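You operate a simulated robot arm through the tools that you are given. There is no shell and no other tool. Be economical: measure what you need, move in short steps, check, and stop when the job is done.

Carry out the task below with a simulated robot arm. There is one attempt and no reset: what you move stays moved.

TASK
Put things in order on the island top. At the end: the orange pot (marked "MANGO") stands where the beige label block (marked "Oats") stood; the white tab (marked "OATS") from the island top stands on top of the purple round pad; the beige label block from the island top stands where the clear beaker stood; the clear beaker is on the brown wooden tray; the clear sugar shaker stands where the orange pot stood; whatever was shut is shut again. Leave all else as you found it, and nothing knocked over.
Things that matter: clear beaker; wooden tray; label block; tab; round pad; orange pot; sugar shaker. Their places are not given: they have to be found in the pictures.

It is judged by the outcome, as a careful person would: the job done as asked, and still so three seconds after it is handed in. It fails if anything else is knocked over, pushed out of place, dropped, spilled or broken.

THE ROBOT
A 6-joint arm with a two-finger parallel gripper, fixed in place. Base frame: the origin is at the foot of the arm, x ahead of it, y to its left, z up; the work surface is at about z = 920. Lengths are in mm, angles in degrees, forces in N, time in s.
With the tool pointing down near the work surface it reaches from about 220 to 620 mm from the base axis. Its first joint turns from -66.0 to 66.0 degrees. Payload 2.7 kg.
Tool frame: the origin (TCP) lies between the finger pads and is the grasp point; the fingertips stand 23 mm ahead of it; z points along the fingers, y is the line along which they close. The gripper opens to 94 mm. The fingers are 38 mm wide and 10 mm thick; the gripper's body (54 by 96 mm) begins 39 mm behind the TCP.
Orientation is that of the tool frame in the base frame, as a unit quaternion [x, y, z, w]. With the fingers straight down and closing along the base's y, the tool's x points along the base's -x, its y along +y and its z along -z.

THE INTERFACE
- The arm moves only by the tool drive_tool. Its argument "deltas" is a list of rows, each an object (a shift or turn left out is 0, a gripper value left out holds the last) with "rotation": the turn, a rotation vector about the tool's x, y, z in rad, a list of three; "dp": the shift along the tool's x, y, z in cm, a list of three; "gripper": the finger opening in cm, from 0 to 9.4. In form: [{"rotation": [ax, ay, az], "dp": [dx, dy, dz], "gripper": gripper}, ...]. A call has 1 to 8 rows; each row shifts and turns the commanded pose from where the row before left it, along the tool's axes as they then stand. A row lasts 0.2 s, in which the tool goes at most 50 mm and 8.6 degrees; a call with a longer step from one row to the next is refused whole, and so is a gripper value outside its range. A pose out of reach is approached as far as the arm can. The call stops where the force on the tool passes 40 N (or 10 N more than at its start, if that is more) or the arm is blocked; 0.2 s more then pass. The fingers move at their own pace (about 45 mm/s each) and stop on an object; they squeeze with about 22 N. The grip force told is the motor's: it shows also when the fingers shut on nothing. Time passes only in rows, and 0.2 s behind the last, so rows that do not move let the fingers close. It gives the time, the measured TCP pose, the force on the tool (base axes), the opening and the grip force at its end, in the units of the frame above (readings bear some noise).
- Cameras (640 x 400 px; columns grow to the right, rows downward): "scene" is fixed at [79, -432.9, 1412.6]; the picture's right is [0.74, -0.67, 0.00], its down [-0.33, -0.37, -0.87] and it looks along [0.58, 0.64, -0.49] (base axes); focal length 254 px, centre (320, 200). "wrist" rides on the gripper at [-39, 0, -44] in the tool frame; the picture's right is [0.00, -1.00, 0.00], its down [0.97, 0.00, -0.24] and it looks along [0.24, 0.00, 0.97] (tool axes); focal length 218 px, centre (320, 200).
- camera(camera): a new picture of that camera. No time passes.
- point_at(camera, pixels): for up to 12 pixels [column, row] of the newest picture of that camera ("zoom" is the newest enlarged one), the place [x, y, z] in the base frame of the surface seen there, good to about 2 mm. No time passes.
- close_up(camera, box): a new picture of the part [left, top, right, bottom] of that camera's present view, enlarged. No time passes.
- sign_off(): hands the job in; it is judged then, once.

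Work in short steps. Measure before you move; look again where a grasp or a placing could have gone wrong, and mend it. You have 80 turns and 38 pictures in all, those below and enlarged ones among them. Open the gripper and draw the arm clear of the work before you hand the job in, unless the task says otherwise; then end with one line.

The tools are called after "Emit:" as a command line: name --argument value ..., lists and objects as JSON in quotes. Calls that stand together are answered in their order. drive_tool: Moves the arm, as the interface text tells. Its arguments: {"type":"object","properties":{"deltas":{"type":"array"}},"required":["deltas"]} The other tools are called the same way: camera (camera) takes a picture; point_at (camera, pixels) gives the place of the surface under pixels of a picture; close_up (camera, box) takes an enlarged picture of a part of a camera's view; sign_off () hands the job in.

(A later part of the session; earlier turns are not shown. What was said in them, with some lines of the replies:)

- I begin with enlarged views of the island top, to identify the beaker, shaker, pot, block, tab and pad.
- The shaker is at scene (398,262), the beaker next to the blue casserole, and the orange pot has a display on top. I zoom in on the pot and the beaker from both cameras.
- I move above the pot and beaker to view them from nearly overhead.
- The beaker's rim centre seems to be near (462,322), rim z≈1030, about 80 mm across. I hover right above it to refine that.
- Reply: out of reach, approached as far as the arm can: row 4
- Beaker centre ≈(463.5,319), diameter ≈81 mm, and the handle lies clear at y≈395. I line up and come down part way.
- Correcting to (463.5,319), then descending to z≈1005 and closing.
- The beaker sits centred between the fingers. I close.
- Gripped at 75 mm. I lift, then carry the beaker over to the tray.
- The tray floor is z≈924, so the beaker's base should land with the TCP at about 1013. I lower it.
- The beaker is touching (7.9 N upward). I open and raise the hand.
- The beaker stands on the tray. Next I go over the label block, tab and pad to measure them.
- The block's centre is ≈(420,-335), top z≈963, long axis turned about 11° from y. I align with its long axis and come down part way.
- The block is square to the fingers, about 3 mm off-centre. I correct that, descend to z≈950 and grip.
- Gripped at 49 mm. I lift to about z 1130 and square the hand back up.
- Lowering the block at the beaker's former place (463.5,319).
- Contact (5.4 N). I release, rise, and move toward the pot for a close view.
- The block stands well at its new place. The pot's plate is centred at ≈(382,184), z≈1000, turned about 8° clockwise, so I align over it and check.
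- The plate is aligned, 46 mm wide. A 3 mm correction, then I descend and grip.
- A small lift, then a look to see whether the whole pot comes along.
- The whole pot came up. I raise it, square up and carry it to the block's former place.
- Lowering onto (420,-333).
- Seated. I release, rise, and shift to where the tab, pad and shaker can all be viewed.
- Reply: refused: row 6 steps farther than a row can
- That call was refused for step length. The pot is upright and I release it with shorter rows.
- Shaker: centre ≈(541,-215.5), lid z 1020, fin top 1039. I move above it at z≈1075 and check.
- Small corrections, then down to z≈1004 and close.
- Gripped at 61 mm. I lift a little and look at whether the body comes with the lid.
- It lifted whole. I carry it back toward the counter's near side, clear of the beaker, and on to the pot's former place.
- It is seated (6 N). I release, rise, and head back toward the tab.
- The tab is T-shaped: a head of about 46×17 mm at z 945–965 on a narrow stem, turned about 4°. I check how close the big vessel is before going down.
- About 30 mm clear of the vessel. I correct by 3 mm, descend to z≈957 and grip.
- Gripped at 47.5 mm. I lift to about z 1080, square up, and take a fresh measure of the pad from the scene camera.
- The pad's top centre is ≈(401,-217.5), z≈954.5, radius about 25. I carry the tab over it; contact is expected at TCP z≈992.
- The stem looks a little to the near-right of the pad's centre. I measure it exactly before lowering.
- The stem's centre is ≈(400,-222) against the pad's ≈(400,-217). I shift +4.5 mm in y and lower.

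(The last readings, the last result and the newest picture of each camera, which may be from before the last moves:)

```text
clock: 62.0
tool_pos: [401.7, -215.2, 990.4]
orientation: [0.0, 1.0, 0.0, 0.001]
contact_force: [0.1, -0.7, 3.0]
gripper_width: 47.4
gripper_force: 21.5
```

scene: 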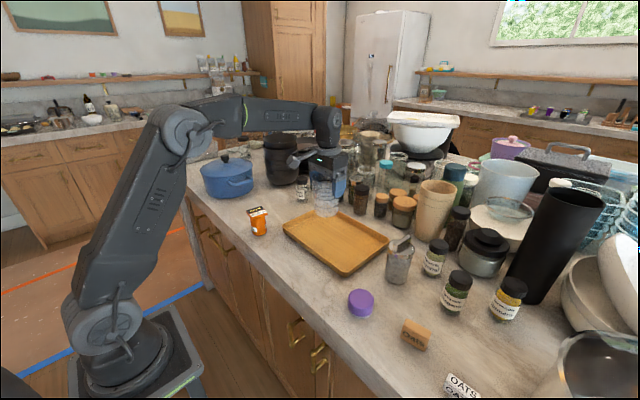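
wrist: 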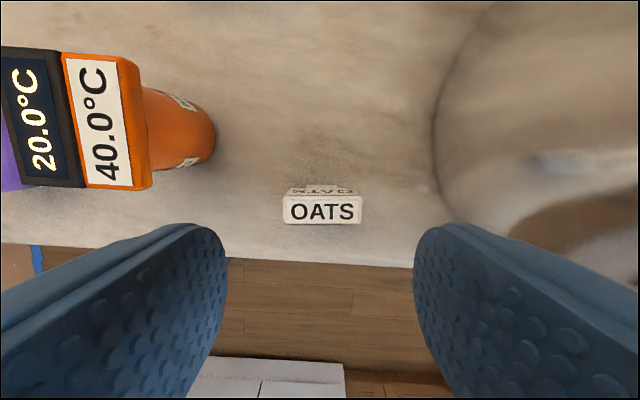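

Contact (3 N). I open slowly and rise straight up.

Emit:
drive_tool --deltas '[{"gripper": 5.2}, {"gripper": 6.5}, {"gripper": 7.0}, {"dp": [0, 0, -1.5]}, {"dp": [0, 0, -4]}, {"dp": [0, 0, -4.5]}, {"dp": [0, 0, -4.5]}, {"dp": [0, 0, -4.5]}]'

Emit:
drive_tool --deltas '[{"dp": [1, 4.5, -1.5]}, {"dp": [0, 4.5, -1.5]}, {"dp": [0, 4.5, 0]}, {"dp": [0, 4.5, 0]}, {}]'

Emit:
camera --camera "scene"

Emit:
close_up --camera "scene" --box '[320, 240, 480, 340]'

Emit:
close_up --camera "scene" --box '[200, 150, 360, 270]'

```text
clock: 63.8
tool_pos: [400.0, -214.9, 1180.2]
orientation: [-0.001, 1.0, 0.0, 0.0]
contact_force: [0.2, -0.1, 1.0]
gripper_width: 70.2
gripper_force: 0.1
```

```text
clock: 65.0
tool_pos: [389.4, -37.1, 1213.7]
orientation: [0.0, 1.0, 0.0, 0.0]
contact_force: [-0.1, -0.5, 0.3]
gripper_width: 70.0
gripper_force: 0.1
```

```text
6 pictures are left
```

scene: 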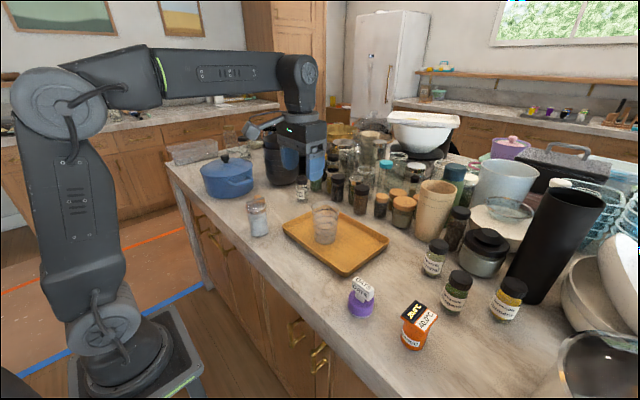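

```text
4.00 times, centred on (400, 290) of scene
```

zoom: 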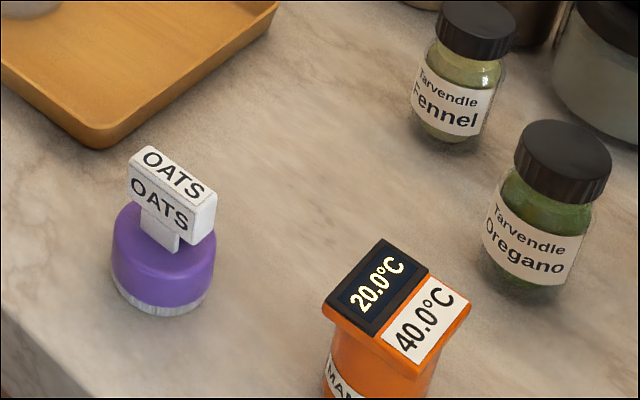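

```text
3.33 times, centred on (280, 210) of scene
```

zoom: 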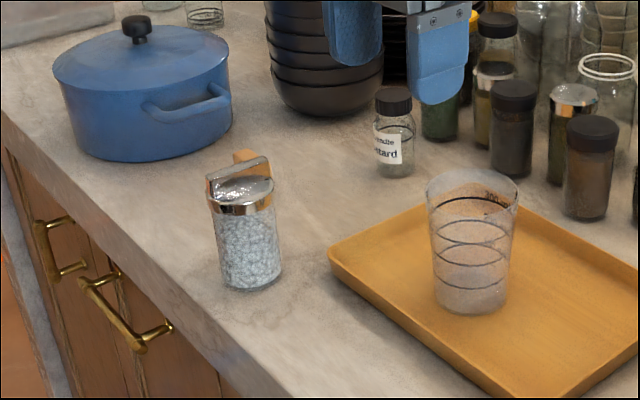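

Everything stands upright in its place, nothing else has moved, and the hand is clear above the work and open. I hand the job in.

Emit:
drive_tool --deltas '[{"dp": [0, 0, -4.5], "gripper": 9.4}, {"dp": [0, 0, -4.5]}, {}]'

Emit:
sign_off

```text
clock: 65.8
tool_pos: [390.3, -35.4, 1303.1]
orientation: [-0.001, 1.0, 0.001, 0.001]
contact_force: [-0.5, -0.3, 0.1]
gripper_width: 94.0
gripper_force: 0.0
```

```text
The job is handed in.
```

The job is handed in: the beaker is on the tray, the label block, orange pot and sugar shaker are each in their new places, and the tab stands on the purple pad. Nothing was knocked over, and I opened nothing, so there was nothing to shut again.
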